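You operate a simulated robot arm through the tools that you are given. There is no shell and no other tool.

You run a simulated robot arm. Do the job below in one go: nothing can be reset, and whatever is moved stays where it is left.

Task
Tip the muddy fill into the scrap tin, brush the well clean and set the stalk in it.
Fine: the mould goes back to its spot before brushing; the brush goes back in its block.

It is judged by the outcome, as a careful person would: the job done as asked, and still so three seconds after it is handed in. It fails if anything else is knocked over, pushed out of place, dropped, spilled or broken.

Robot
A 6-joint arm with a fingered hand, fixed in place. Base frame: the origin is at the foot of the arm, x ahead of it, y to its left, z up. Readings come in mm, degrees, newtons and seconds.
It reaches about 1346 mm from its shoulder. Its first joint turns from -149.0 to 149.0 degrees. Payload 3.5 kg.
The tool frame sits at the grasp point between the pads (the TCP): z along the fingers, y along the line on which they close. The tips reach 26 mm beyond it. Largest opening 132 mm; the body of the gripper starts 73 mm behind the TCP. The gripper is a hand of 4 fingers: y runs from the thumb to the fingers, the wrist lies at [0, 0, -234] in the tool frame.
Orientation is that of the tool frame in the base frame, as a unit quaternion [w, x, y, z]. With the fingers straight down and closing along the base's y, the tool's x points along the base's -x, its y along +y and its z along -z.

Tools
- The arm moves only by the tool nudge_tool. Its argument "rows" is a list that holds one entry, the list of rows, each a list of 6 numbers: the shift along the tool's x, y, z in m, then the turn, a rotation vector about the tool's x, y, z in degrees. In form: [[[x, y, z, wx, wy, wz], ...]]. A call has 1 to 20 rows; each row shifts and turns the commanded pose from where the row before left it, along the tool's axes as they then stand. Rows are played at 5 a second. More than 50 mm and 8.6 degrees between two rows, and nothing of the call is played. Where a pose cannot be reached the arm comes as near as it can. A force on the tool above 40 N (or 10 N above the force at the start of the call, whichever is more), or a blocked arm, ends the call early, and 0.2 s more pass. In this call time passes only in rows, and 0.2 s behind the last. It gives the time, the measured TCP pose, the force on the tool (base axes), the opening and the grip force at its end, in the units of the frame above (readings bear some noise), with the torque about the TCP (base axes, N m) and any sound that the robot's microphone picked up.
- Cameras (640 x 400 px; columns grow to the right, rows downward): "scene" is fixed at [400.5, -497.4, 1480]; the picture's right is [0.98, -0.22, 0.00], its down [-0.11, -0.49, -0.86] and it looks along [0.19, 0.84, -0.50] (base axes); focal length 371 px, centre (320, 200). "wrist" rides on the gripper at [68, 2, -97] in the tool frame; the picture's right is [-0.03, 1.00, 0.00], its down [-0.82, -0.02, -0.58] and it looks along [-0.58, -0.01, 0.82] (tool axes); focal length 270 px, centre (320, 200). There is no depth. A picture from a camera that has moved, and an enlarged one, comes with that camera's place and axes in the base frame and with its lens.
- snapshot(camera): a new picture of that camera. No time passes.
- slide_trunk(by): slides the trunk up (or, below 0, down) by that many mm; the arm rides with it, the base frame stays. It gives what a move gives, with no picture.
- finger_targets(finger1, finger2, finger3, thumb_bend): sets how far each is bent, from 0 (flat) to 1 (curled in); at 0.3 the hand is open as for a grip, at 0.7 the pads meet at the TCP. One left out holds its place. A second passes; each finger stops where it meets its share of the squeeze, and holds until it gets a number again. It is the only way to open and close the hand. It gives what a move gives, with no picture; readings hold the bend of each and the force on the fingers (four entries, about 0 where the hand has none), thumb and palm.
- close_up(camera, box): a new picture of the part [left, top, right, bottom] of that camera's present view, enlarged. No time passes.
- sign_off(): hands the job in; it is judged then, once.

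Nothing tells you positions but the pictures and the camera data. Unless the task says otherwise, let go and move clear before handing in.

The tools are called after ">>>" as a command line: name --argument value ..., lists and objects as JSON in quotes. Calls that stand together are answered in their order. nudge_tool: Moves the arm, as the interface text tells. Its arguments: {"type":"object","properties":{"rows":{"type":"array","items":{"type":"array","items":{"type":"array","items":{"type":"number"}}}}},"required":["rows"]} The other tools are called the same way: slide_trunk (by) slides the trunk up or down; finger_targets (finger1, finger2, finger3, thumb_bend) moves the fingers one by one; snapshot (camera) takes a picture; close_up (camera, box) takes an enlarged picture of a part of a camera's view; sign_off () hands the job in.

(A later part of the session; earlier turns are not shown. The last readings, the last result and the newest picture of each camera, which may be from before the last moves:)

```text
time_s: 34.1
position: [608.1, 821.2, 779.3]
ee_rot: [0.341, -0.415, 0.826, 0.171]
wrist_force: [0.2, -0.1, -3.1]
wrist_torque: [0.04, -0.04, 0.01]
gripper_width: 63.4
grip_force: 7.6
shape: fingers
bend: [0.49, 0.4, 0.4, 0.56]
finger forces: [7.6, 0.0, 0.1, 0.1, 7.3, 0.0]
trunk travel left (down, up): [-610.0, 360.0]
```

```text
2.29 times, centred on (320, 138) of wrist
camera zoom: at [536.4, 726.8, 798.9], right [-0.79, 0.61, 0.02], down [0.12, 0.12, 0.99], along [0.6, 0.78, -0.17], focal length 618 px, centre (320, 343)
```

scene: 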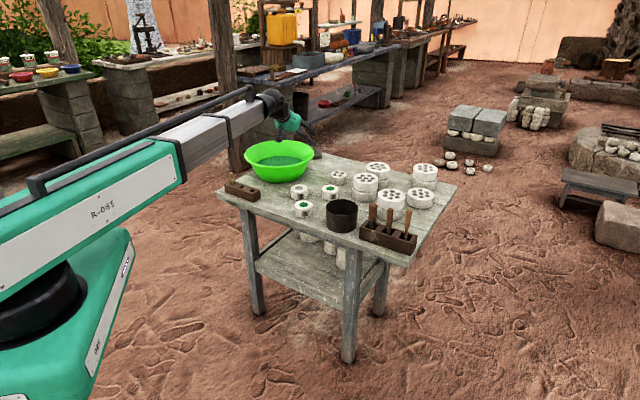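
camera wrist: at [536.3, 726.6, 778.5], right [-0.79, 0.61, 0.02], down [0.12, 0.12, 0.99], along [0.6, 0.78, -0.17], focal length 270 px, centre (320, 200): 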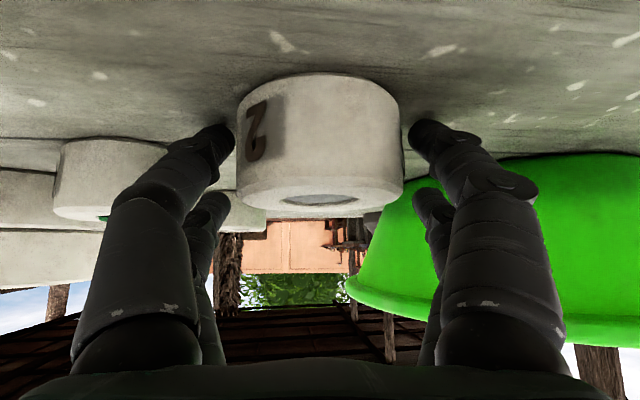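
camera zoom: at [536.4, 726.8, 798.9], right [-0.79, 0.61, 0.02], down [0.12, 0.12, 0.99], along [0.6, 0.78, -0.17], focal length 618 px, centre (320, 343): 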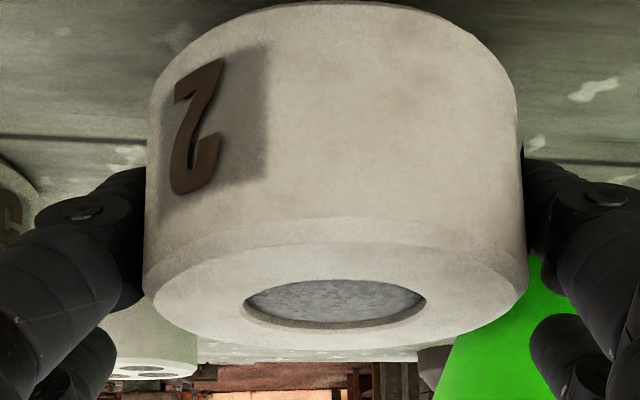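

It lifts at about 3 N but pivots a little in the two-finger pinch, which is too weak for inverting. I'll set it back where it was, 2.5 mm toward the thumb to undo the push, and re-grip more steeply with all four fingers.

>>> nudge_tool --rows '[[[0, -0.0025, 0, 0, 0, 0]]]'

>>> slide_trunk --by -14

>>> slide_trunk --by -1

>>> finger_targets --finger1 0.44 --thumb_bend 0.44

>>> snapshot --camera "wrist"

```text
time_s: 34.5
position: [610.2, 819.5, 778.8]
ee_rot: [0.341, -0.416, 0.825, 0.172]
wrist_force: [0.8, -0.6, -2.0]
wrist_torque: [0.01, 0.0, 0.03]
gripper_width: 63.4
grip_force: 7.3
shape: fingers
bend: [0.49, 0.4, 0.4, 0.56]
finger forces: [7.5, 0.0, 0.0, 0.1, 7.2, 0.0]
trunk travel left (down, up): [-610.0, 360.0]
```

```text
time_s: 35.1
position: [609.9, 819.0, 766.2]
ee_rot: [0.342, -0.415, 0.825, 0.172]
wrist_force: [0.6, -0.3, -2.7]
wrist_torque: [0.03, -0.01, 0.0]
gripper_width: 63.5
grip_force: 7.6
shape: fingers
bend: [0.49, 0.4, 0.4, 0.56]
finger forces: [7.6, 0.1, 0.0, 0.0, 7.5, 0.0]
trunk travel left (down, up): [-596.0, 374.0]
```

```text
time_s: 35.6
position: [610.2, 819.2, 765.6]
ee_rot: [0.342, -0.415, 0.825, 0.172]
wrist_force: [-0.5, -0.6, 0.5]
wrist_torque: [-0.03, -0.06, -0.02]
gripper_width: 63.6
grip_force: 7.2
shape: fingers
bend: [0.49, 0.4, 0.4, 0.56]
finger forces: [7.6, 0.0, 0.0, 0.0, 7.4, 0.1]
trunk travel left (down, up): [-595.0, 375.0]
```

```text
time_s: 36.6
position: [610.6, 820.1, 763.6]
ee_rot: [0.341, -0.416, 0.825, 0.172]
wrist_force: [0.6, 0.1, 0.2]
wrist_torque: [0.02, -0.01, 0.0]
gripper_width: 85.5
grip_force: 0.0
shape: fingers
bend: [0.44, 0.4, 0.4, 0.44]
finger forces: [0.1, 0.0, 0.1, 0.0, 0.1, 0.1]
trunk travel left (down, up): [-595.0, 375.0]
```

```text
taken
camera wrist: at [538.6, 725.5, 784.1], right [-0.79, 0.61, 0.02], down [0.12, 0.12, 0.99], along [0.6, 0.78, -0.17], focal length 270 px, centre (320, 200)
```

wrist: 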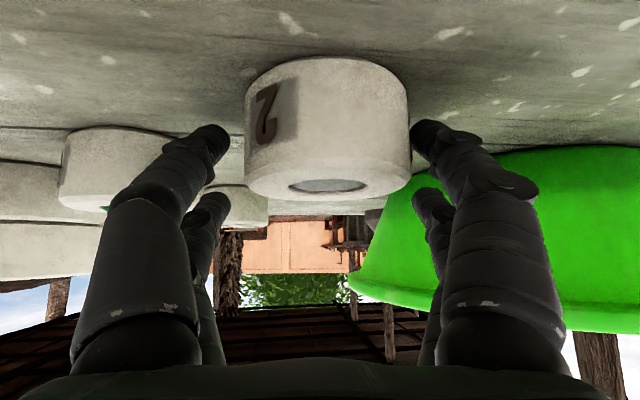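

Mould 2 stands flat at its spot again. I'll raise, steepen the pitch to 60° and realign for a four-finger grip.

>>> slide_trunk --by 120

>>> nudge_tool --rows '[[[0.03054, 0, -0.002, 0, 7.5, 0], [0.03054, 0, -0.002, 0, 7.5, 0]]]'

>>> finger_targets --finger1 0.4 --thumb_bend 0.4

>>> snapshot --camera "wrist"

>>> close_up --camera "wrist" --box '[240, 80, 400, 180]'

```text
time_s: 38.1
position: [609.9, 819.5, 884.7]
ee_rot: [0.342, -0.416, 0.825, 0.172]
wrist_force: [0.3, 0.3, 0.7]
wrist_torque: [-0.02, -0.02, 0.0]
gripper_width: 85.6
grip_force: 0.0
shape: fingers
bend: [0.44, 0.4, 0.4, 0.44]
finger forces: [0.1, 0.0, 0.0, 0.1, 0.0, 0.1]
trunk travel left (down, up): [-715.0, 255.0]
```

```text
time_s: 38.7
position: [580.7, 781.1, 847.6]
ee_rot: [0.232, -0.435, 0.863, 0.116]
wrist_force: [-0.1, 0.0, 0.1]
wrist_torque: [-0.04, -0.01, 0.03]
gripper_width: 85.6
grip_force: 0.0
shape: fingers
bend: [0.44, 0.4, 0.4, 0.44]
finger forces: [0.0, 0.0, 0.0, 0.0, 0.1, 0.0]
trunk travel left (down, up): [-715.0, 255.0]
```

```text
time_s: 39.7
position: [580.7, 781.5, 848.9]
ee_rot: [0.232, -0.434, 0.863, 0.116]
wrist_force: [-0.4, 0.2, 0.9]
wrist_torque: [0.0, -0.01, -0.02]
gripper_width: 99.4
grip_force: 0.1
shape: fingers
bend: [0.4, 0.4, 0.4, 0.4]
finger forces: [0.0, 0.1, 0.1, 0.1, 0.1, 0.0]
trunk travel left (down, up): [-715.0, 255.0]
```

```text
taken
camera wrist: at [516.0, 694.6, 896.6], right [-0.79, 0.61, 0.01], down [0.26, 0.32, 0.91], along [0.55, 0.72, -0.42], focal length 270 px, centre (320, 200)
```

wrist: 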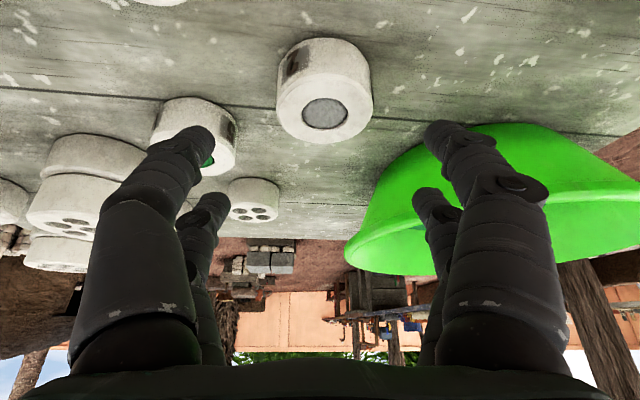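

```text
4.00 times, centred on (320, 130) of wrist
camera zoom: at [516.0, 694.6, 896.6], right [-0.79, 0.61, 0.01], down [0.26, 0.32, 0.91], along [0.55, 0.72, -0.42], focal length 1081 px, centre (320, 480)
```

zoom: 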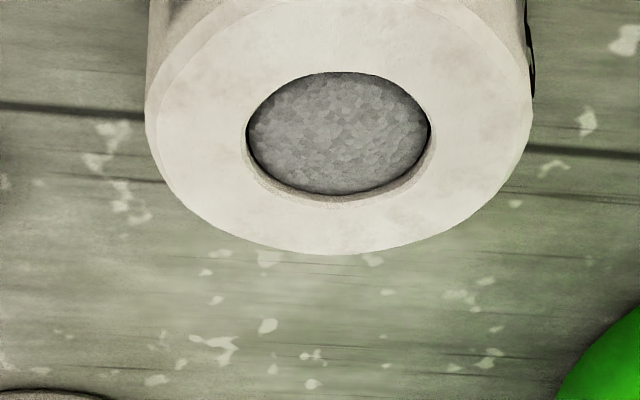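

Mould 2's centre measures (605.4, 818.6), essentially unchanged. I'll align 15 mm behind it and lower.

>>> nudge_tool --rows '[[[-0.026, 0.003, 0.015, 0, 0, 0]]]'

>>> slide_trunk --by -78

>>> snapshot --camera "wrist"

>>> close_up --camera "scene" --box '[270, 170, 350, 220]'

```text
time_s: 40.1
position: [597.2, 807.1, 846.5]
ee_rot: [0.232, -0.435, 0.862, 0.117]
wrist_force: [0.0, -0.5, 0.2]
wrist_torque: [0.0, 0.0, 0.0]
gripper_width: 99.6
grip_force: 0.1
shape: fingers
bend: [0.4, 0.4, 0.4, 0.4]
finger forces: [0.0, 0.1, 0.0, 0.0, 0.1, 0.0]
trunk travel left (down, up): [-715.0, 255.0]
```

```text
time_s: 41.3
position: [597.0, 807.5, 770.3]
ee_rot: [0.233, -0.434, 0.862, 0.117]
wrist_force: [0.2, 0.2, -0.2]
wrist_torque: [-0.03, -0.02, 0.02]
gripper_width: 99.5
grip_force: 0.1
shape: fingers
bend: [0.4, 0.4, 0.4, 0.4]
finger forces: [0.1, 0.1, 0.0, 0.0, 0.0, 0.0]
trunk travel left (down, up): [-637.0, 333.0]
```

```text
taken
camera wrist: at [531.2, 720.3, 818.6], right [-0.79, 0.61, 0.01], down [0.26, 0.32, 0.91], along [0.55, 0.72, -0.42], focal length 270 px, centre (320, 200)
```

wrist: 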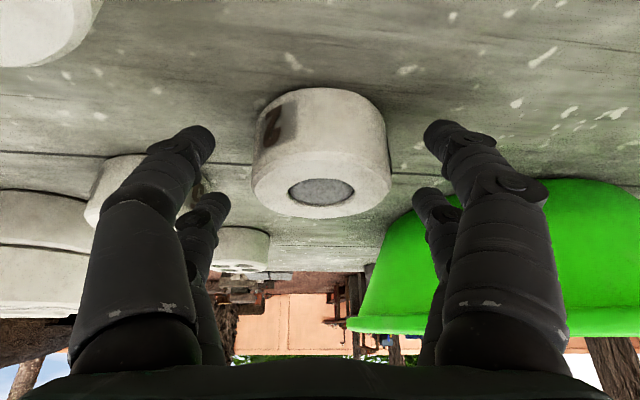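

```text
8.00 times, centred on (310, 195) of scene
camera zoom: at [400.5, -497.4, 1480.0], right [0.98, -0.22, 0.0], down [-0.11, -0.49, -0.86], along [0.19, 0.84, -0.5], focal length 2967 px, centre (400, 240)
```

zoom: 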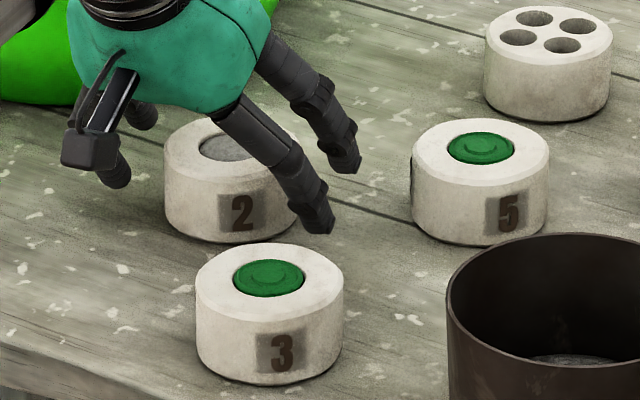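

>>> slide_trunk --by -6

>>> finger_targets --finger1 0.46 --finger2 0.46 --finger3 0.46 --thumb_bend 0.46

>>> snapshot --camera "wrist"

```text
time_s: 41.8
position: [596.5, 806.8, 764.4]
ee_rot: [0.232, -0.435, 0.862, 0.116]
wrist_force: [-0.6, -0.2, 0.0]
wrist_torque: [0.03, -0.02, -0.03]
gripper_width: 99.3
grip_force: 0.1
shape: fingers
bend: [0.4, 0.4, 0.4, 0.4]
finger forces: [0.0, 0.0, 0.1, 0.0, 0.0, 0.0]
trunk travel left (down, up): [-631.0, 339.0]
```

```text
time_s: 42.8
position: [596.2, 807.2, 762.9]
ee_rot: [0.232, -0.435, 0.862, 0.117]
wrist_force: [-0.3, -0.3, -0.3]
wrist_torque: [0.03, 0.01, -0.02]
gripper_width: 79.9
grip_force: 0.0
shape: fingers
bend: [0.46, 0.46, 0.46, 0.46]
finger forces: [0.0, 0.0, 0.1, 0.0, 0.1, 0.0]
trunk travel left (down, up): [-631.0, 339.0]
```

```text
taken
camera wrist: at [531.3, 720.4, 812.6], right [-0.79, 0.61, 0.01], down [0.26, 0.32, 0.91], along [0.55, 0.72, -0.42], focal length 270 px, centre (320, 200)
```

wrist: 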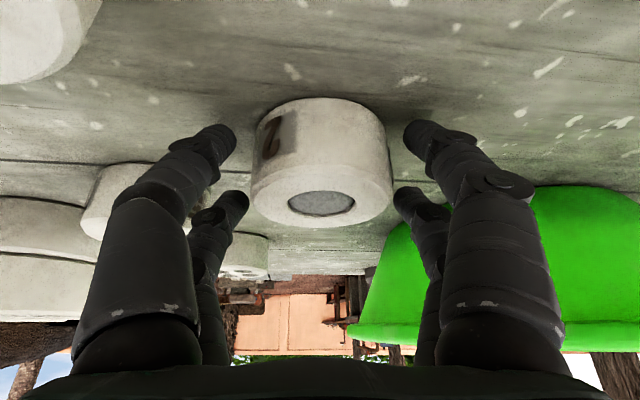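

>>> finger_targets --finger1 0.6 --finger2 0.6 --finger3 0.6 --thumb_bend 0.6

>>> snapshot --camera "wrist"

>>> close_up --camera "scene" --box '[270, 170, 350, 220]'

```text
time_s: 43.8
position: [597.8, 807.1, 763.5]
ee_rot: [0.231, -0.435, 0.862, 0.117]
wrist_force: [0.3, -1.1, 0.2]
wrist_torque: [-0.06, 0.01, 0.03]
gripper_width: 55.4
grip_force: 12.0
shape: fingers
bend: [0.53, 0.51, 0.52, 0.56]
finger forces: [5.2, 6.5, 5.7, 0.0, 6.4, 0.0]
trunk travel left (down, up): [-631.0, 339.0]
```

```text
taken
camera wrist: at [531.4, 720.3, 812.5], right [-0.79, 0.61, 0.01], down [0.26, 0.32, 0.91], along [0.55, 0.72, -0.42], focal length 270 px, centre (320, 200)
```

wrist: 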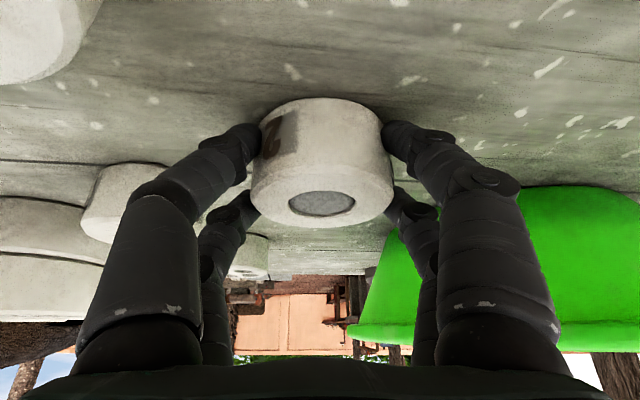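

```text
8.00 times, centred on (310, 195) of scene
camera zoom: at [400.5, -497.4, 1480.0], right [0.98, -0.22, 0.0], down [-0.11, -0.49, -0.86], along [0.19, 0.84, -0.5], focal length 2967 px, centre (400, 240)
```

zoom: 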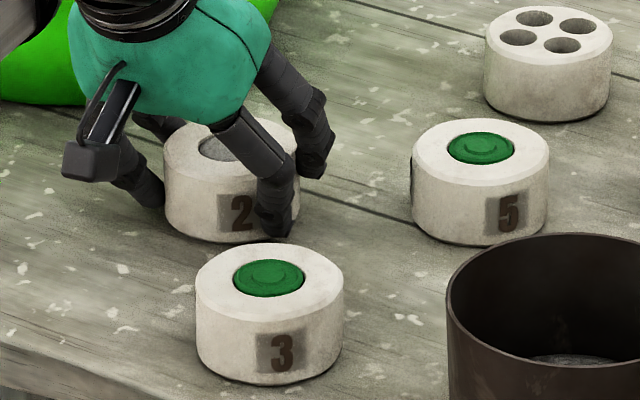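

All four fingers now hold at about 6 N each, and the mould did not move. I'll do a test lift.

>>> slide_trunk --by 20

>>> snapshot --camera "wrist"

```text
time_s: 44.5
position: [597.6, 807.5, 783.1]
ee_rot: [0.232, -0.435, 0.862, 0.117]
wrist_force: [0.4, -0.7, -2.2]
wrist_torque: [-0.04, 0.0, -0.01]
gripper_width: 55.4
grip_force: 11.1
shape: fingers
bend: [0.53, 0.51, 0.52, 0.56]
finger forces: [5.0, 6.5, 5.4, 0.0, 6.1, 0.1]
trunk travel left (down, up): [-651.0, 319.0]
```

```text
taken
camera wrist: at [531.3, 720.5, 832.4], right [-0.79, 0.61, 0.01], down [0.26, 0.32, 0.91], along [0.55, 0.72, -0.42], focal length 270 px, centre (320, 200)
```

wrist: 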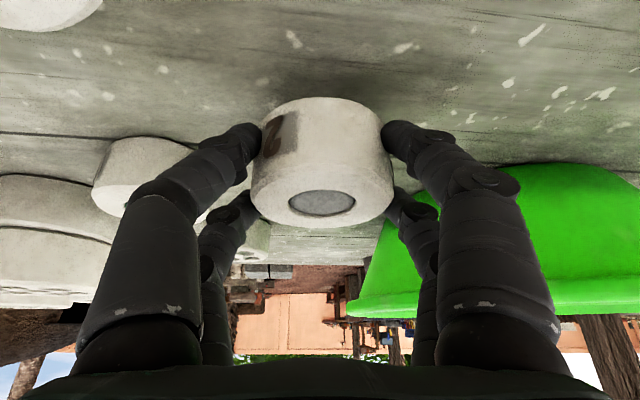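

The grip is solid with no tilt. I'll raise well clear and carry the mould over toward the tin, checking the tin's position on the way.

>>> slide_trunk --by 120

>>> nudge_tool --rows '[[[0.0181, -0.0393, -0.01045, 0, 0, 0], [0.0181, -0.0393, -0.01045, 0, 0, 0], [0.0181, -0.0393, -0.01045, 0, 0, 0], [0.0181, -0.0393, -0.01045, 0, 0, 0], [0.0181, -0.0393, -0.01045, 0, 0, 0], [0.0181, -0.0393, -0.01045, 0, 0, 0]]]'

>>> snapshot --camera "wrist"

>>> snapshot --camera "scene"

```text
time_s: 46.0
position: [597.1, 806.4, 902.6]
ee_rot: [0.233, -0.434, 0.862, 0.117]
wrist_force: [0.4, -0.4, -2.5]
wrist_torque: [-0.02, 0.01, 0.0]
gripper_width: 55.8
grip_force: 11.5
shape: fingers
bend: [0.53, 0.51, 0.52, 0.56]
finger forces: [5.0, 6.5, 5.3, 0.0, 6.0, 0.0]
trunk travel left (down, up): [-771.0, 199.0]
```

```text
time_s: 47.4
position: [712.6, 566.2, 903.5]
ee_rot: [0.231, -0.435, 0.862, 0.117]
wrist_force: [-0.3, 0.2, -1.6]
wrist_torque: [-0.01, 0.07, 0.0]
gripper_width: 55.5
grip_force: 11.5
shape: fingers
bend: [0.53, 0.51, 0.52, 0.56]
finger forces: [4.9, 6.6, 5.5, 0.0, 6.0, 0.1]
trunk travel left (down, up): [-771.0, 199.0]
```

```text
taken
camera wrist: at [647.1, 480.1, 952.4], right [-0.79, 0.61, 0.01], down [0.26, 0.32, 0.91], along [0.55, 0.72, -0.42], focal length 270 px, centre (320, 200)
```

wrist: 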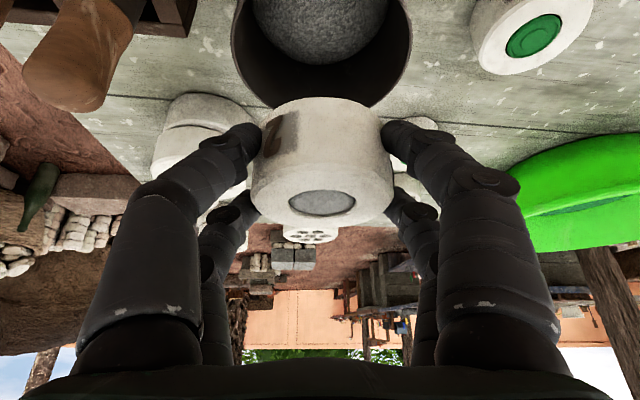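

```text
taken
```

scene: 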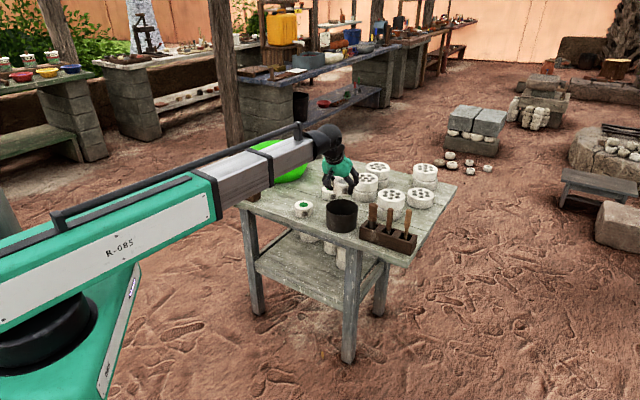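

The tin centre is near (716, 577), just ahead of the TCP. I'll shift slightly and roll the hand about its own axis in two halves, all above the tin.

>>> nudge_tool --rows '[[[0, 0.003, 0, 0, 0, 0], [0, 0, 0, 0, 0, 8.2], [0, 0, 0, 0, 0, 8.2], [0, 0, 0, 0, 0, 8.2], [0, 0, 0, 0, 0, 8.2], [0, 0, 0, 0, 0, 8.2], [0, 0, 0, 0, 0, 8.2], [0, 0, 0, 0, 0, 8.2], [0, 0, 0, 0, 0, 8.2]]]'

>>> snapshot --camera "wrist"

>>> close_up --camera "scene" --box '[280, 120, 408, 240]'

```text
time_s: 49.4
position: [708.6, 567.7, 903.2]
ee_rot: [0.131, 0.103, 0.96, 0.224]
wrist_force: [-0.3, -0.3, -1.7]
wrist_torque: [-0.01, 0.03, -0.01]
gripper_width: 55.5
grip_force: 11.5
shape: fingers
bend: [0.53, 0.51, 0.52, 0.56]
finger forces: [4.5, 6.4, 5.7, 0.1, 6.2, 0.0]
trunk travel left (down, up): [-771.0, 199.0]
```

```text
taken
camera wrist: at [615.6, 547.0, 973.4], right [0.16, 0.87, 0.46], down [0.6, -0.46, 0.66], along [0.79, 0.17, -0.59], focal length 270 px, centre (320, 200)
```

wrist: 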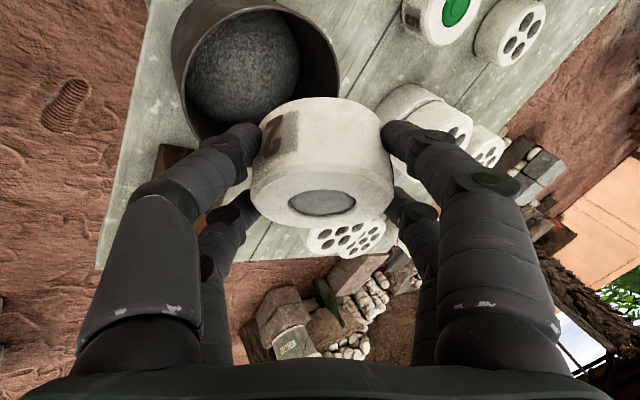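

```text
3.33 times, centred on (344, 180) of scene
camera zoom: at [400.5, -497.4, 1480.0], right [0.98, -0.22, 0.0], down [-0.11, -0.49, -0.86], along [0.19, 0.84, -0.5], focal length 1236 px, centre (240, 267)
```

zoom: 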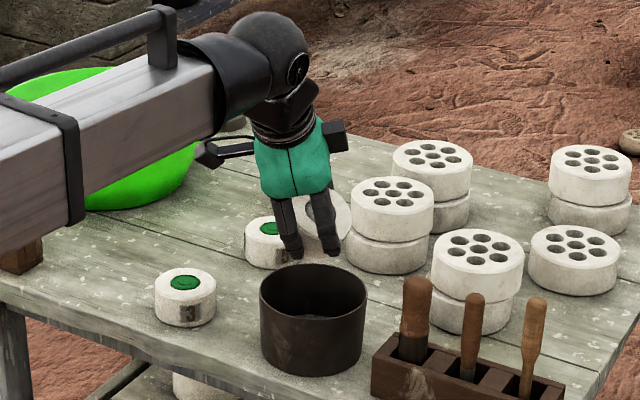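

The fill is holding at this tilt. I'll continue the roll to 180°.

>>> nudge_tool --rows '[[[0, 0, 0, 0, 0, 8.17], [0, 0, 0, 0, 0, 8.17], [0, 0, 0, 0, 0, 8.17], [0, 0, 0, 0, 0, 8.17], [0, 0, 0, 0, 0, 8.17], [0, 0, 0, 0, 0, 8.17], [0, 0, 0, 0, 0, 8.17], [0, 0, 0, 0, 0, 8.17], [0, 0, 0, 0, 0, 8.17], [0, 0, 0, 0, 0, 8.17], [0, 0, 0, 0, 0, 8.17], [0, 0, 0, 0, 0, 8.17], [0, 0, 0, 0, 0, 8.17], [0, 0, 0, 0, 0, 8.17]]]'

>>> snapshot --camera "wrist"

>>> close_up --camera "scene" --box '[280, 120, 408, 240]'

```text
time_s: 52.4
position: [708.8, 568.5, 903.1]
ee_rot: [-0.118, 0.863, 0.433, 0.232]
wrist_force: [-0.7, -0.3, -2.7]
wrist_torque: [-0.01, 0.02, 0.01]
gripper_width: 55.1
grip_force: 11.4
shape: fingers
bend: [0.53, 0.51, 0.52, 0.56]
finger forces: [4.4, 6.9, 5.7, 0.0, 5.9, 0.1]
trunk travel left (down, up): [-771.0, 199.0]
```

```text
taken
camera wrist: at [717.1, 574.1, 1020.9], right [0.79, -0.61, -0.01], down [-0.61, -0.79, 0.09], along [-0.07, -0.06, -1.0], focal length 270 px, centre (320, 200)
```

wrist: 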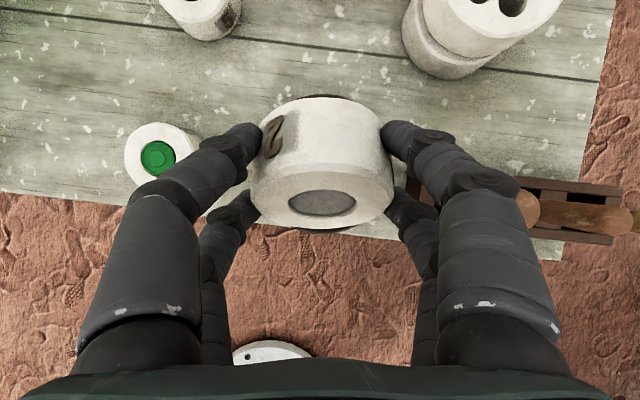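

```text
3.33 times, centred on (344, 180) of scene
camera zoom: at [400.5, -497.4, 1480.0], right [0.98, -0.22, 0.0], down [-0.11, -0.49, -0.86], along [0.19, 0.84, -0.5], focal length 1236 px, centre (240, 267)
```

zoom: 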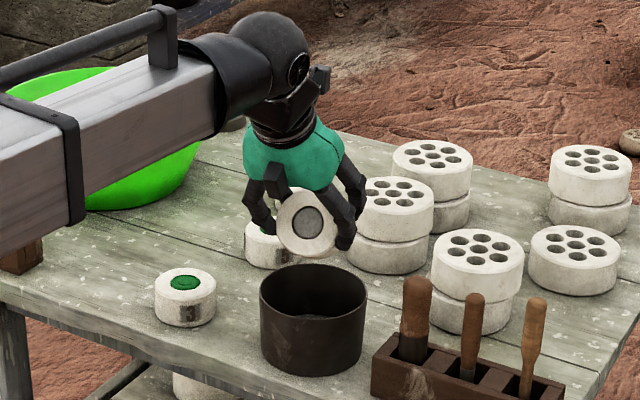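

The roll worked and the fill is still in. I'll lower a bit, then pitch the hand up in steps over the tin, lowering the trunk between steps to keep the drop short.

>>> slide_trunk --by -35

>>> nudge_tool --rows '[[[0.0085, 0, -0.0147, 0, 7.5, 0], [0.0123, 0, -0.016, 0, 7.5, 0]]]'

>>> slide_trunk --by -35

>>> nudge_tool --rows '[[[0.0163, 0, -0.0163, 0, 7.5, 0], [0.0202, 0, -0.0155, 0, 7.5, 0]]]'

>>> slide_trunk --by -50

>>> close_up --camera "scene" --box '[280, 120, 408, 240]'

>>> snapshot --camera "wrist"

```text
time_s: 53.2
position: [708.6, 568.0, 867.5]
ee_rot: [-0.117, 0.862, 0.435, 0.232]
wrist_force: [0.0, -0.6, -1.7]
wrist_torque: [-0.02, -0.01, 0.03]
gripper_width: 54.9
grip_force: 11.4
shape: fingers
bend: [0.53, 0.51, 0.52, 0.56]
finger forces: [4.3, 6.9, 5.6, 0.0, 5.8, 0.1]
trunk travel left (down, up): [-736.0, 234.0]
```

```text
time_s: 53.8
position: [709.2, 567.7, 905.1]
ee_rot: [-0.173, 0.824, 0.416, 0.343]
wrist_force: [0.5, 0.0, -2.6]
wrist_torque: [-0.04, 0.05, -0.01]
gripper_width: 55.2
grip_force: 11.1
shape: fingers
bend: [0.53, 0.51, 0.52, 0.56]
finger forces: [4.3, 7.1, 5.7, 0.0, 5.7, 0.1]
trunk travel left (down, up): [-736.0, 234.0]
```

```text
time_s: 54.6
position: [708.4, 568.2, 869.6]
ee_rot: [-0.172, 0.825, 0.415, 0.342]
wrist_force: [0.0, 0.1, -2.4]
wrist_torque: [0.0, 0.0, 0.01]
gripper_width: 55.0
grip_force: 11.1
shape: fingers
bend: [0.53, 0.51, 0.52, 0.56]
finger forces: [4.3, 7.1, 5.7, 0.0, 5.8, 0.1]
trunk travel left (down, up): [-701.0, 269.0]
```

```text
time_s: 55.2
position: [709.1, 567.3, 919.9]
ee_rot: [-0.225, 0.772, 0.39, 0.448]
wrist_force: [-0.4, 0.5, -2.7]
wrist_torque: [-0.07, 0.07, 0.01]
gripper_width: 55.0
grip_force: 11.5
shape: fingers
bend: [0.53, 0.51, 0.52, 0.56]
finger forces: [4.3, 7.1, 5.9, 0.1, 5.8, 0.0]
trunk travel left (down, up): [-701.0, 269.0]
```

```text
time_s: 56.1
position: [710.1, 567.3, 869.4]
ee_rot: [-0.226, 0.773, 0.39, 0.447]
wrist_force: [0.3, 0.3, -1.8]
wrist_torque: [-0.05, 0.02, -0.04]
gripper_width: 55.1
grip_force: 11.2
shape: fingers
bend: [0.53, 0.51, 0.52, 0.56]
finger forces: [4.3, 7.1, 5.7, 0.0, 5.9, 0.0]
trunk travel left (down, up): [-651.0, 319.0]
```

```text
3.33 times, centred on (344, 180) of scene
camera zoom: at [400.5, -497.4, 1480.0], right [0.98, -0.22, 0.0], down [-0.11, -0.49, -0.86], along [0.19, 0.84, -0.5], focal length 1236 px, centre (240, 267)
```

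zoom: 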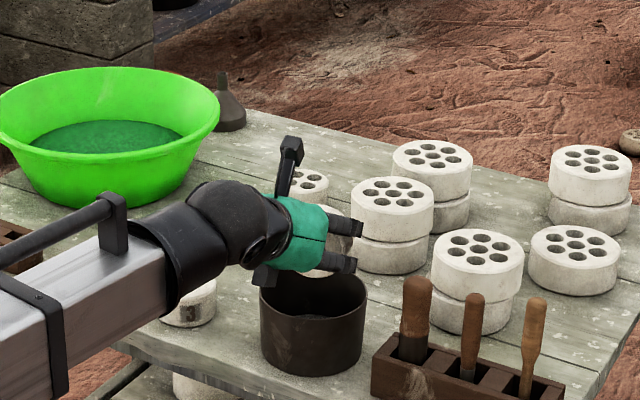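

```text
taken
camera wrist: at [681.4, 525.0, 976.3], right [0.8, -0.6, -0.02], down [-0.56, -0.72, -0.42], along [0.24, 0.35, -0.91], focal length 270 px, centre (320, 200)
```

wrist: 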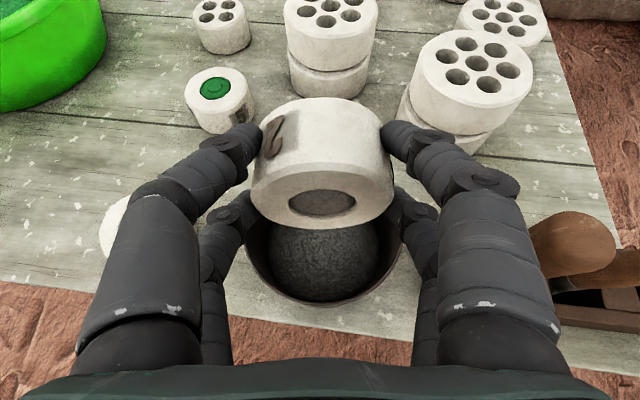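

The fill is still in at 90°. I'll keep pitching up.

>>> nudge_tool --rows '[[[0.0238, 0, -0.0137, 0, 7.5, 0], [0.0268, 0, -0.0111, 0, 7.5, 0]]]'

>>> slide_trunk --by -57

>>> snapshot --camera "wrist"

>>> nudge_tool --rows '[[[0.029, 0, -0.0078, 0, 7.5, 0], [0.0303, 0, -0.004, 0, 7.5, 0]]]'

>>> slide_trunk --by -55

>>> close_up --camera "scene" --box '[280, 120, 408, 240]'

>>> snapshot --camera "wrist"

```text
time_s: 56.7
position: [710.5, 568.6, 924.6]
ee_rot: [-0.274, 0.708, 0.356, 0.545]
wrist_force: [0.1, 0.0, -2.3]
wrist_torque: [-0.05, 0.03, 0.02]
gripper_width: 54.9
grip_force: 11.6
shape: fingers
bend: [0.53, 0.51, 0.52, 0.56]
finger forces: [4.2, 7.1, 5.8, 0.0, 5.7, 0.1]
trunk travel left (down, up): [-651.0, 319.0]
```

```text
time_s: 57.7
position: [709.3, 569.8, 867.2]
ee_rot: [-0.274, 0.708, 0.357, 0.544]
wrist_force: [-0.7, -0.6, -2.5]
wrist_torque: [-0.06, 0.04, -0.01]
gripper_width: 55.1
grip_force: 11.4
shape: fingers
bend: [0.53, 0.51, 0.52, 0.56]
finger forces: [4.2, 6.9, 5.7, 0.1, 5.7, 0.1]
trunk travel left (down, up): [-594.0, 376.0]
```

```text
taken
camera wrist: at [666.1, 505.4, 959.2], right [0.8, -0.6, -0.02], down [-0.47, -0.6, -0.64], along [0.37, 0.52, -0.77], focal length 270 px, centre (320, 200)
```

wrist: 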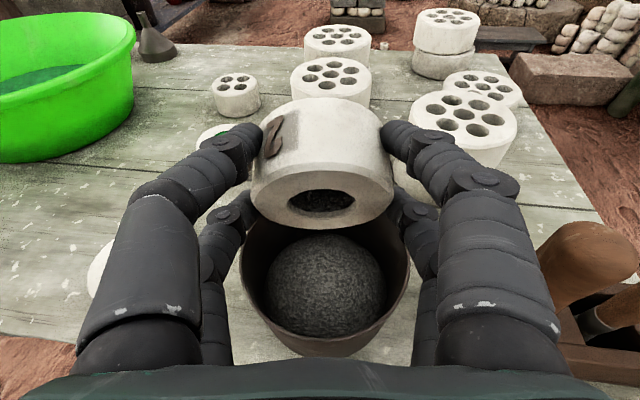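

```text
time_s: 58.3
position: [709.1, 567.8, 929.4]
ee_rot: [-0.319, 0.63, 0.318, 0.633]
wrist_force: [0.0, 0.4, -2.3]
wrist_torque: [-0.06, 0.03, -0.02]
gripper_width: 54.6
grip_force: 11.3
shape: fingers
bend: [0.53, 0.51, 0.52, 0.57]
finger forces: [4.3, 6.9, 5.7, 0.0, 5.8, 0.0]
trunk travel left (down, up): [-594.0, 376.0]
```

```text
time_s: 59.2
position: [709.7, 568.4, 874.5]
ee_rot: [-0.319, 0.631, 0.318, 0.632]
wrist_force: [-0.2, 1.0, -3.1]
wrist_torque: [-0.03, 0.06, 0.04]
gripper_width: 54.9
grip_force: 11.4
shape: fingers
bend: [0.53, 0.51, 0.52, 0.57]
finger forces: [4.3, 6.9, 5.8, 0.0, 5.8, 0.0]
trunk travel left (down, up): [-539.0, 431.0]
```

```text
3.33 times, centred on (344, 180) of scene
camera zoom: at [400.5, -497.4, 1480.0], right [0.98, -0.22, 0.0], down [-0.11, -0.49, -0.86], along [0.19, 0.84, -0.5], focal length 1236 px, centre (240, 267)
```

zoom: 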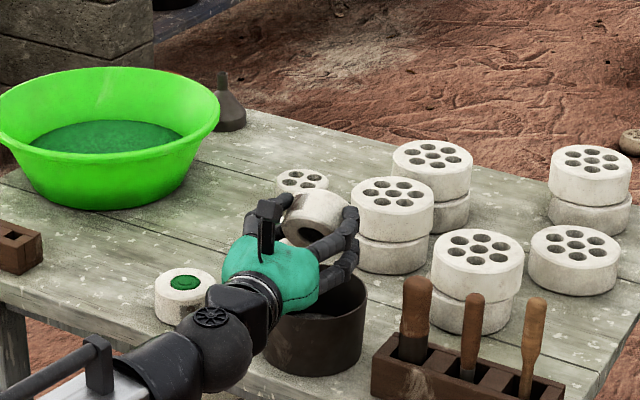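

```text
taken
camera wrist: at [653.1, 488.5, 942.1], right [0.8, -0.59, -0.03], down [-0.36, -0.45, -0.82], along [0.48, 0.67, -0.57], focal length 270 px, centre (320, 200)
```

wrist: 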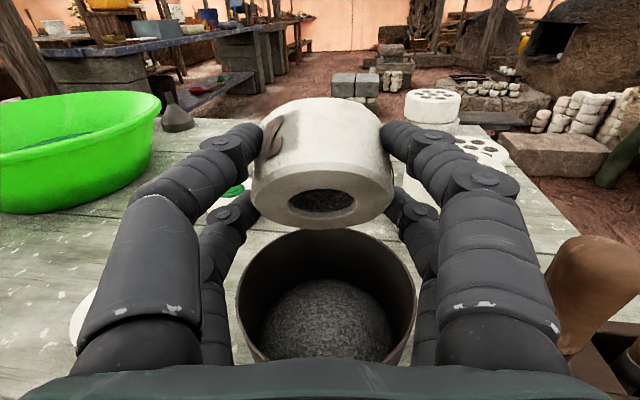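

>>> nudge_tool --rows '[[[0.0305, 0, 0, 0, 7.5, 0], [0.0297, 0, 0.0039, 0, 7.5, 0]]]'

>>> slide_trunk --by -45

>>> close_up --camera "wrist" --box '[220, 80, 440, 380]'

>>> close_up --camera "scene" --box '[280, 120, 408, 240]'

```text
time_s: 59.9
position: [708.7, 568.8, 935.4]
ee_rot: [-0.357, 0.542, 0.274, 0.709]
wrist_force: [-1.2, 0.3, -1.9]
wrist_torque: [-0.04, 0.05, 0.01]
gripper_width: 54.2
grip_force: 11.9
shape: fingers
bend: [0.53, 0.51, 0.52, 0.57]
finger forces: [4.3, 6.8, 5.6, 0.1, 5.9, 0.0]
trunk travel left (down, up): [-539.0, 431.0]
```

```text
time_s: 60.7
position: [708.1, 568.4, 889.3]
ee_rot: [-0.357, 0.543, 0.273, 0.71]
wrist_force: [0.6, 0.0, -1.7]
wrist_torque: [-0.07, 0.04, 0.05]
gripper_width: 54.1
grip_force: 11.4
shape: fingers
bend: [0.53, 0.51, 0.52, 0.57]
finger forces: [4.3, 6.8, 5.7, 0.0, 5.9, 0.0]
trunk travel left (down, up): [-494.0, 476.0]
```

```text
1.33 times, centred on (330, 230) of wrist
camera zoom: at [643.9, 476.8, 930.0], right [0.81, -0.59, -0.02], down [-0.22, -0.26, -0.94], along [0.55, 0.76, -0.34], focal length 360 px, centre (307, 160)
```

zoom: 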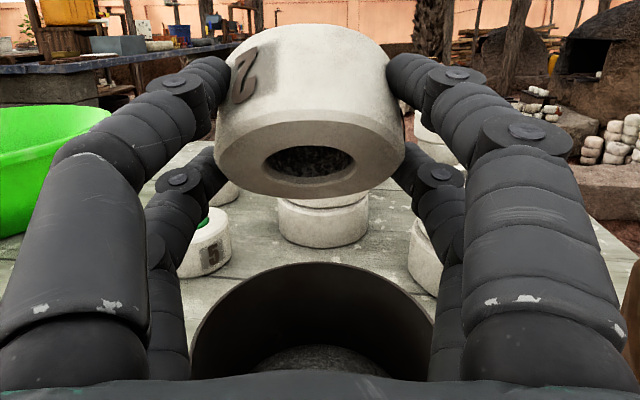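

```text
3.33 times, centred on (344, 180) of scene
camera zoom: at [400.5, -497.4, 1480.0], right [0.98, -0.22, 0.0], down [-0.11, -0.49, -0.86], along [0.19, 0.84, -0.5], focal length 1236 px, centre (240, 267)
```

zoom: 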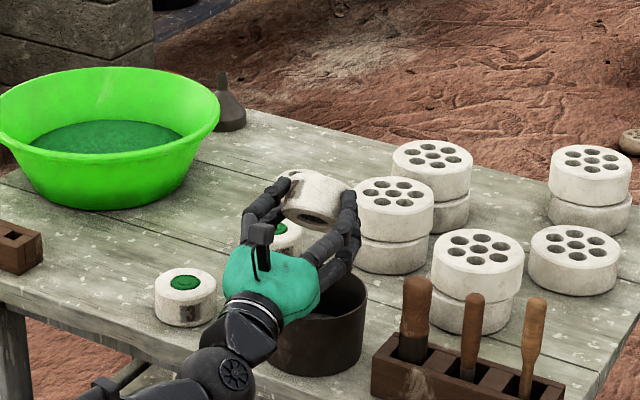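

>>> close_up --camera "wrist" --box '[270, 120, 370, 190]'

>>> close_up --camera "wrist" --box '[230, 260, 410, 370]'

```text
5.71 times, centred on (320, 155) of wrist
camera zoom: at [643.9, 476.8, 930.0], right [0.81, -0.59, -0.02], down [-0.22, -0.26, -0.94], along [0.55, 0.76, -0.34], focal length 1544 px, centre (320, 457)
```

zoom: 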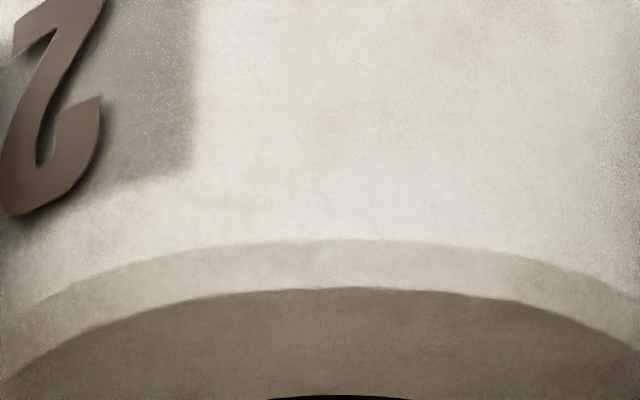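

```text
3.56 times, centred on (320, 315) of wrist
camera zoom: at [643.9, 476.8, 930.0], right [0.81, -0.59, -0.02], down [-0.22, -0.26, -0.94], along [0.55, 0.76, -0.34], focal length 961 px, centre (320, -209)
```

zoom: 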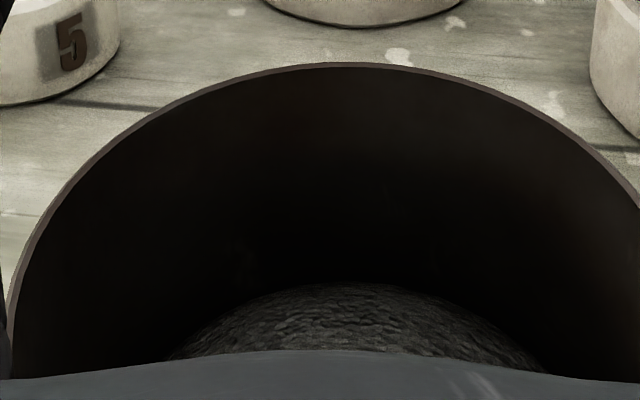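

>>> close_up --camera "wrist" --box '[280, 170, 360, 220]'

>>> nudge_tool --rows '[[[0.028, 0, 0.0075, 0, 7.5, 0]]]'

>>> slide_trunk --by -20

>>> snapshot --camera "wrist"

>>> snapshot --camera "scene"

```text
8.00 times, centred on (320, 195) of wrist
camera zoom: at [643.9, 476.8, 930.0], right [0.81, -0.59, -0.02], down [-0.22, -0.26, -0.94], along [0.55, 0.76, -0.34], focal length 2162 px, centre (320, 240)
```

zoom: 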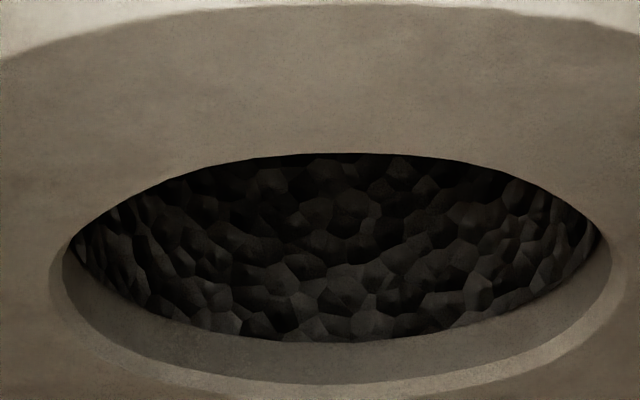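

```text
time_s: 61.1
position: [708.9, 567.3, 918.5]
ee_rot: [-0.375, 0.494, 0.249, 0.744]
wrist_force: [-0.5, 0.0, -2.3]
wrist_torque: [-0.05, 0.01, 0.0]
gripper_width: 53.9
grip_force: 11.2
shape: fingers
bend: [0.53, 0.51, 0.52, 0.57]
finger forces: [4.4, 6.8, 5.8, 0.0, 5.9, 0.0]
trunk travel left (down, up): [-494.0, 476.0]
```

```text
time_s: 61.8
position: [709.1, 567.2, 897.9]
ee_rot: [-0.375, 0.495, 0.25, 0.743]
wrist_force: [0.4, 0.6, -3.5]
wrist_torque: [-0.05, 0.03, 0.01]
gripper_width: 54.2
grip_force: 11.5
shape: fingers
bend: [0.53, 0.51, 0.52, 0.57]
finger forces: [4.4, 6.8, 5.6, 0.0, 5.9, 0.0]
trunk travel left (down, up): [-474.0, 496.0]
```

```text
taken
camera wrist: at [641.6, 471.8, 924.1], right [0.81, -0.59, -0.02], down [-0.15, -0.16, -0.98], along [0.57, 0.79, -0.22], focal length 270 px, centre (320, 200)
```

wrist: 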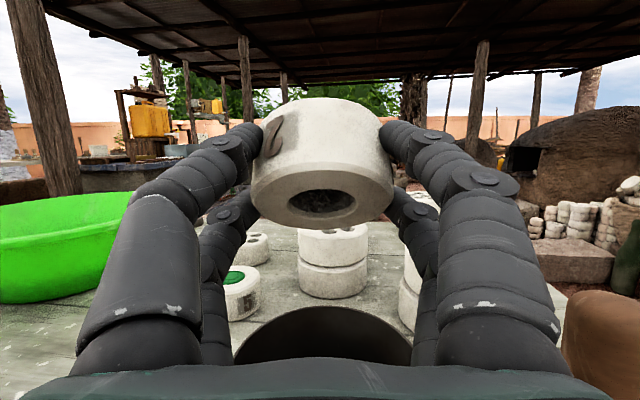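

```text
taken
```

scene: 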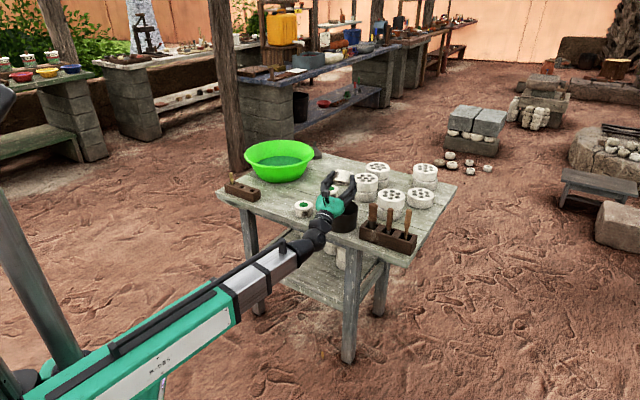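

The fill still sits in the well at about 142° of tip. I'll pitch further toward full inversion.

>>> nudge_tool --rows '[[[0.0254, 0, 0.0105, 0, 7.5, 0], [0.0221, 0, 0.0127, 0, 7.5, 0]]]'

>>> snapshot --camera "wrist"

>>> close_up --camera "wrist" --box '[280, 170, 360, 220]'

>>> close_up --camera "scene" --box '[280, 140, 408, 260]'

```text
time_s: 62.4
position: [708.4, 567.1, 952.6]
ee_rot: [-0.403, 0.392, 0.197, 0.803]
wrist_force: [-0.4, 0.4, -2.4]
wrist_torque: [-0.06, 0.08, -0.01]
gripper_width: 54.2
grip_force: 11.5
shape: fingers
bend: [0.53, 0.51, 0.52, 0.57]
finger forces: [4.5, 6.7, 5.7, 0.1, 6.0, 0.1]
trunk travel left (down, up): [-474.0, 496.0]
```

```text
taken
camera wrist: at [641.2, 469.4, 946.3], right [0.81, -0.58, -0.02], down [0.01, 0.05, -1.0], along [0.58, 0.81, 0.05], focal length 270 px, centre (320, 200)
```

wrist: 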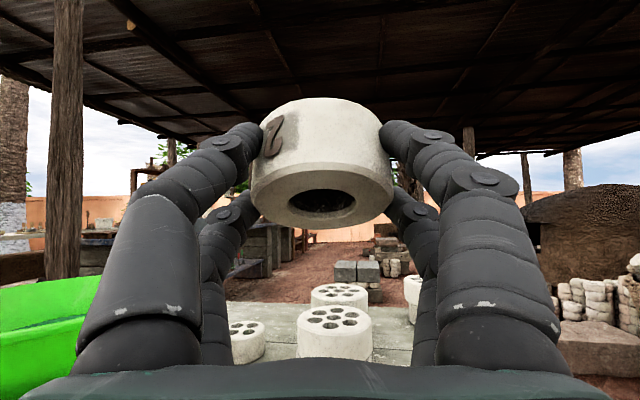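

```text
8.00 times, centred on (320, 195) of wrist
camera zoom: at [641.2, 469.4, 946.3], right [0.81, -0.58, -0.02], down [0.01, 0.05, -1.0], along [0.58, 0.81, 0.05], focal length 2162 px, centre (320, 240)
```

zoom: 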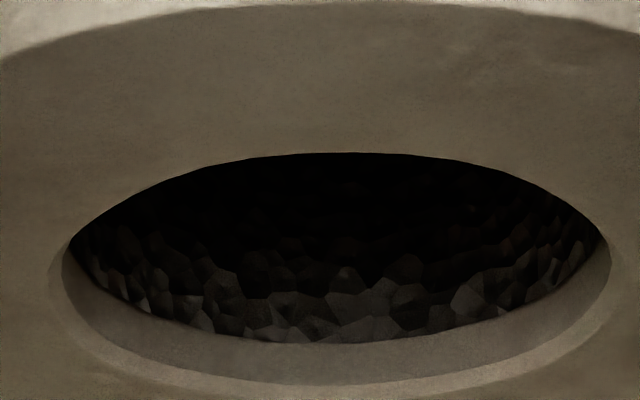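

```text
3.33 times, centred on (344, 200) of scene
camera zoom: at [400.5, -497.4, 1480.0], right [0.98, -0.22, 0.0], down [-0.11, -0.49, -0.86], along [0.19, 0.84, -0.5], focal length 1236 px, centre (240, 200)
```

zoom: 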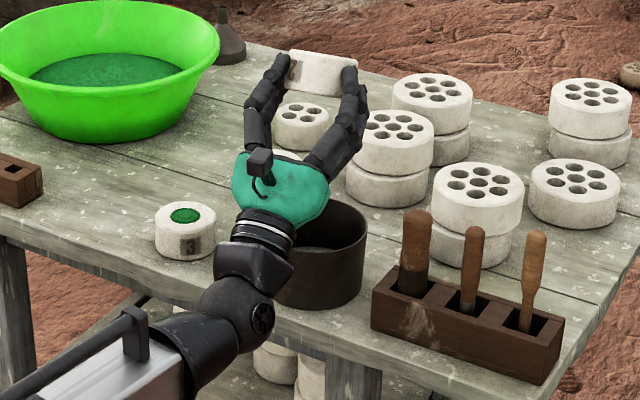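

The look into the well has changed: it now shows a concave, dark residue lining, which suggests the plug has dropped. I'll give a gentle sideways shake over the tin, then tilt back over it and inspect.

>>> nudge_tool --rows '[[[0, 0.008, 0, 0, 0, 0], [0, -0.016, 0, 0, 0, 0], [0, 0.016, 0, 0, 0, 0], [0, -0.016, 0, 0, 0, 0], [0, 0.008, 0, 0, 0, 0], [0, 0, 0, 0, 0, 0], [0, 0, 0, 0, 0, 0]]]'

>>> nudge_tool --rows '[[[-0.0244, 0, -0.0077, 0, -7.5, 0], [-0.0277, 0, -0.0041, 0, -7.5, 0], [-0.0288, 0, -0.0037, 0, -7.5, 0], [-0.0298, 0, 0, 0, -7.5, 0]]]'

>>> snapshot --camera "wrist"

```text
time_s: 64.0
position: [707.7, 566.7, 950.8]
ee_rot: [-0.404, 0.394, 0.199, 0.801]
wrist_force: [-0.1, 0.0, -1.8]
wrist_torque: [-0.01, 0.02, 0.03]
gripper_width: 54.2
grip_force: 12.3
shape: fingers
bend: [0.53, 0.51, 0.52, 0.57]
finger forces: [4.6, 6.8, 5.8, 0.0, 6.1, 0.1]
trunk travel left (down, up): [-474.0, 496.0]
```

```text
time_s: 65.0
position: [726.3, 594.9, 840.6]
ee_rot: [-0.339, 0.587, 0.295, 0.673]
wrist_force: [-0.7, 0.5, -3.3]
wrist_torque: [-0.05, 0.06, 0.01]
gripper_width: 53.7
grip_force: 11.6
shape: fingers
bend: [0.53, 0.51, 0.52, 0.57]
finger forces: [4.5, 6.7, 5.8, 0.0, 5.9, 0.1]
out of reach, approached as far as the arm can: row 3
trunk travel left (down, up): [-474.0, 496.0]
```

```text
taken
camera wrist: at [665.7, 508.6, 894.6], right [0.81, -0.59, -0.03], down [-0.29, -0.36, -0.89], along [0.52, 0.72, -0.46], focal length 270 px, centre (320, 200)
```

wrist: 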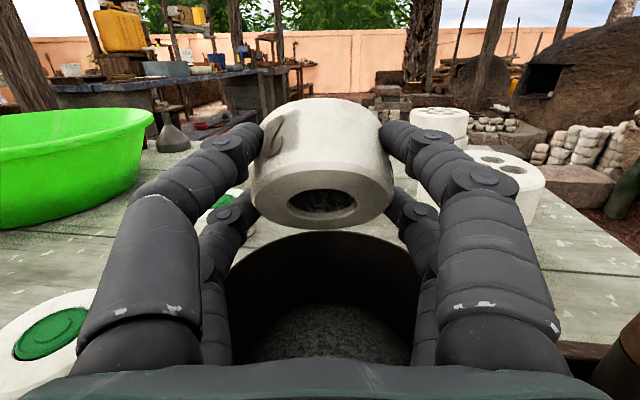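

My reverse rows drifted forward a bit, with no contact. I'll raise for clearance and inspect the well.

>>> slide_trunk --by 70

>>> nudge_tool --rows '[[[-0.0302, 0, -0.028, 0, -7.5, 0], [-0.0305, 0, 0, 0, -7.5, 0]]]'

>>> slide_trunk --by 60

>>> nudge_tool --rows '[[[-0.0297, 0, 0.0039, 0, -7.5, 0], [-0.028, 0, 0.0075, 0, -7.5, 0]]]'

>>> snapshot --camera "wrist"

>>> close_up --camera "wrist" --box '[240, 80, 400, 340]'

```text
time_s: 66.1
position: [726.7, 595.6, 910.3]
ee_rot: [-0.339, 0.587, 0.295, 0.674]
wrist_force: [-0.1, 0.6, -2.6]
wrist_torque: [-0.04, 0.06, 0.01]
gripper_width: 53.9
grip_force: 11.7
shape: fingers
bend: [0.53, 0.51, 0.52, 0.57]
finger forces: [4.4, 6.7, 5.8, 0.0, 5.8, 0.1]
trunk travel left (down, up): [-544.0, 426.0]
```

```text
time_s: 66.7
position: [712.5, 577.0, 847.9]
ee_rot: [-0.297, 0.67, 0.338, 0.59]
wrist_force: [0.1, 0.4, -1.9]
wrist_torque: [-0.08, 0.08, 0.01]
gripper_width: 53.4
grip_force: 11.7
shape: fingers
bend: [0.53, 0.51, 0.52, 0.57]
finger forces: [4.3, 6.7, 5.8, 0.1, 5.8, 0.1]
out of reach, approached as far as the arm can: row 2
trunk travel left (down, up): [-544.0, 426.0]
```

```text
time_s: 67.7
position: [713.1, 576.8, 909.4]
ee_rot: [-0.297, 0.67, 0.338, 0.59]
wrist_force: [0.7, 1.1, -2.3]
wrist_torque: [-0.06, 0.02, 0.01]
gripper_width: 53.6
grip_force: 11.4
shape: fingers
bend: [0.53, 0.51, 0.52, 0.57]
finger forces: [4.3, 6.7, 5.8, 0.0, 5.8, 0.0]
trunk travel left (down, up): [-604.0, 366.0]
```

```text
time_s: 68.3
position: [711.8, 578.1, 849.1]
ee_rot: [-0.251, 0.742, 0.374, 0.497]
wrist_force: [0.4, -0.5, -2.5]
wrist_torque: [-0.03, 0.04, 0.01]
gripper_width: 53.6
grip_force: 11.5
shape: fingers
bend: [0.53, 0.51, 0.52, 0.57]
finger forces: [4.3, 6.6, 5.9, 0.0, 5.8, 0.0]
trunk travel left (down, up): [-604.0, 366.0]
```

```text
taken
camera wrist: at [676.0, 523.2, 949.6], right [0.8, -0.6, -0.02], down [-0.52, -0.67, -0.54], along [0.31, 0.44, -0.84], focal length 270 px, centre (320, 200)
```

wrist: 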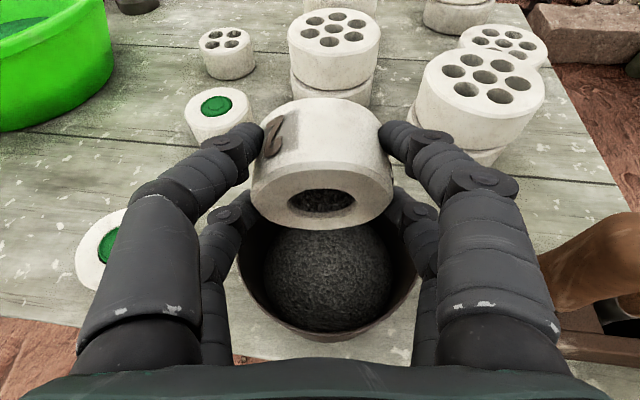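

```text
1.54 times, centred on (320, 210) of wrist
camera zoom: at [676.0, 523.2, 949.6], right [0.8, -0.6, -0.02], down [-0.52, -0.67, -0.54], along [0.31, 0.44, -0.84], focal length 416 px, centre (320, 185)
```

zoom: 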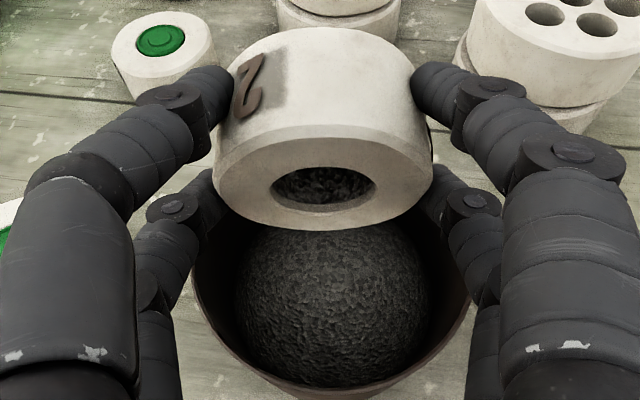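

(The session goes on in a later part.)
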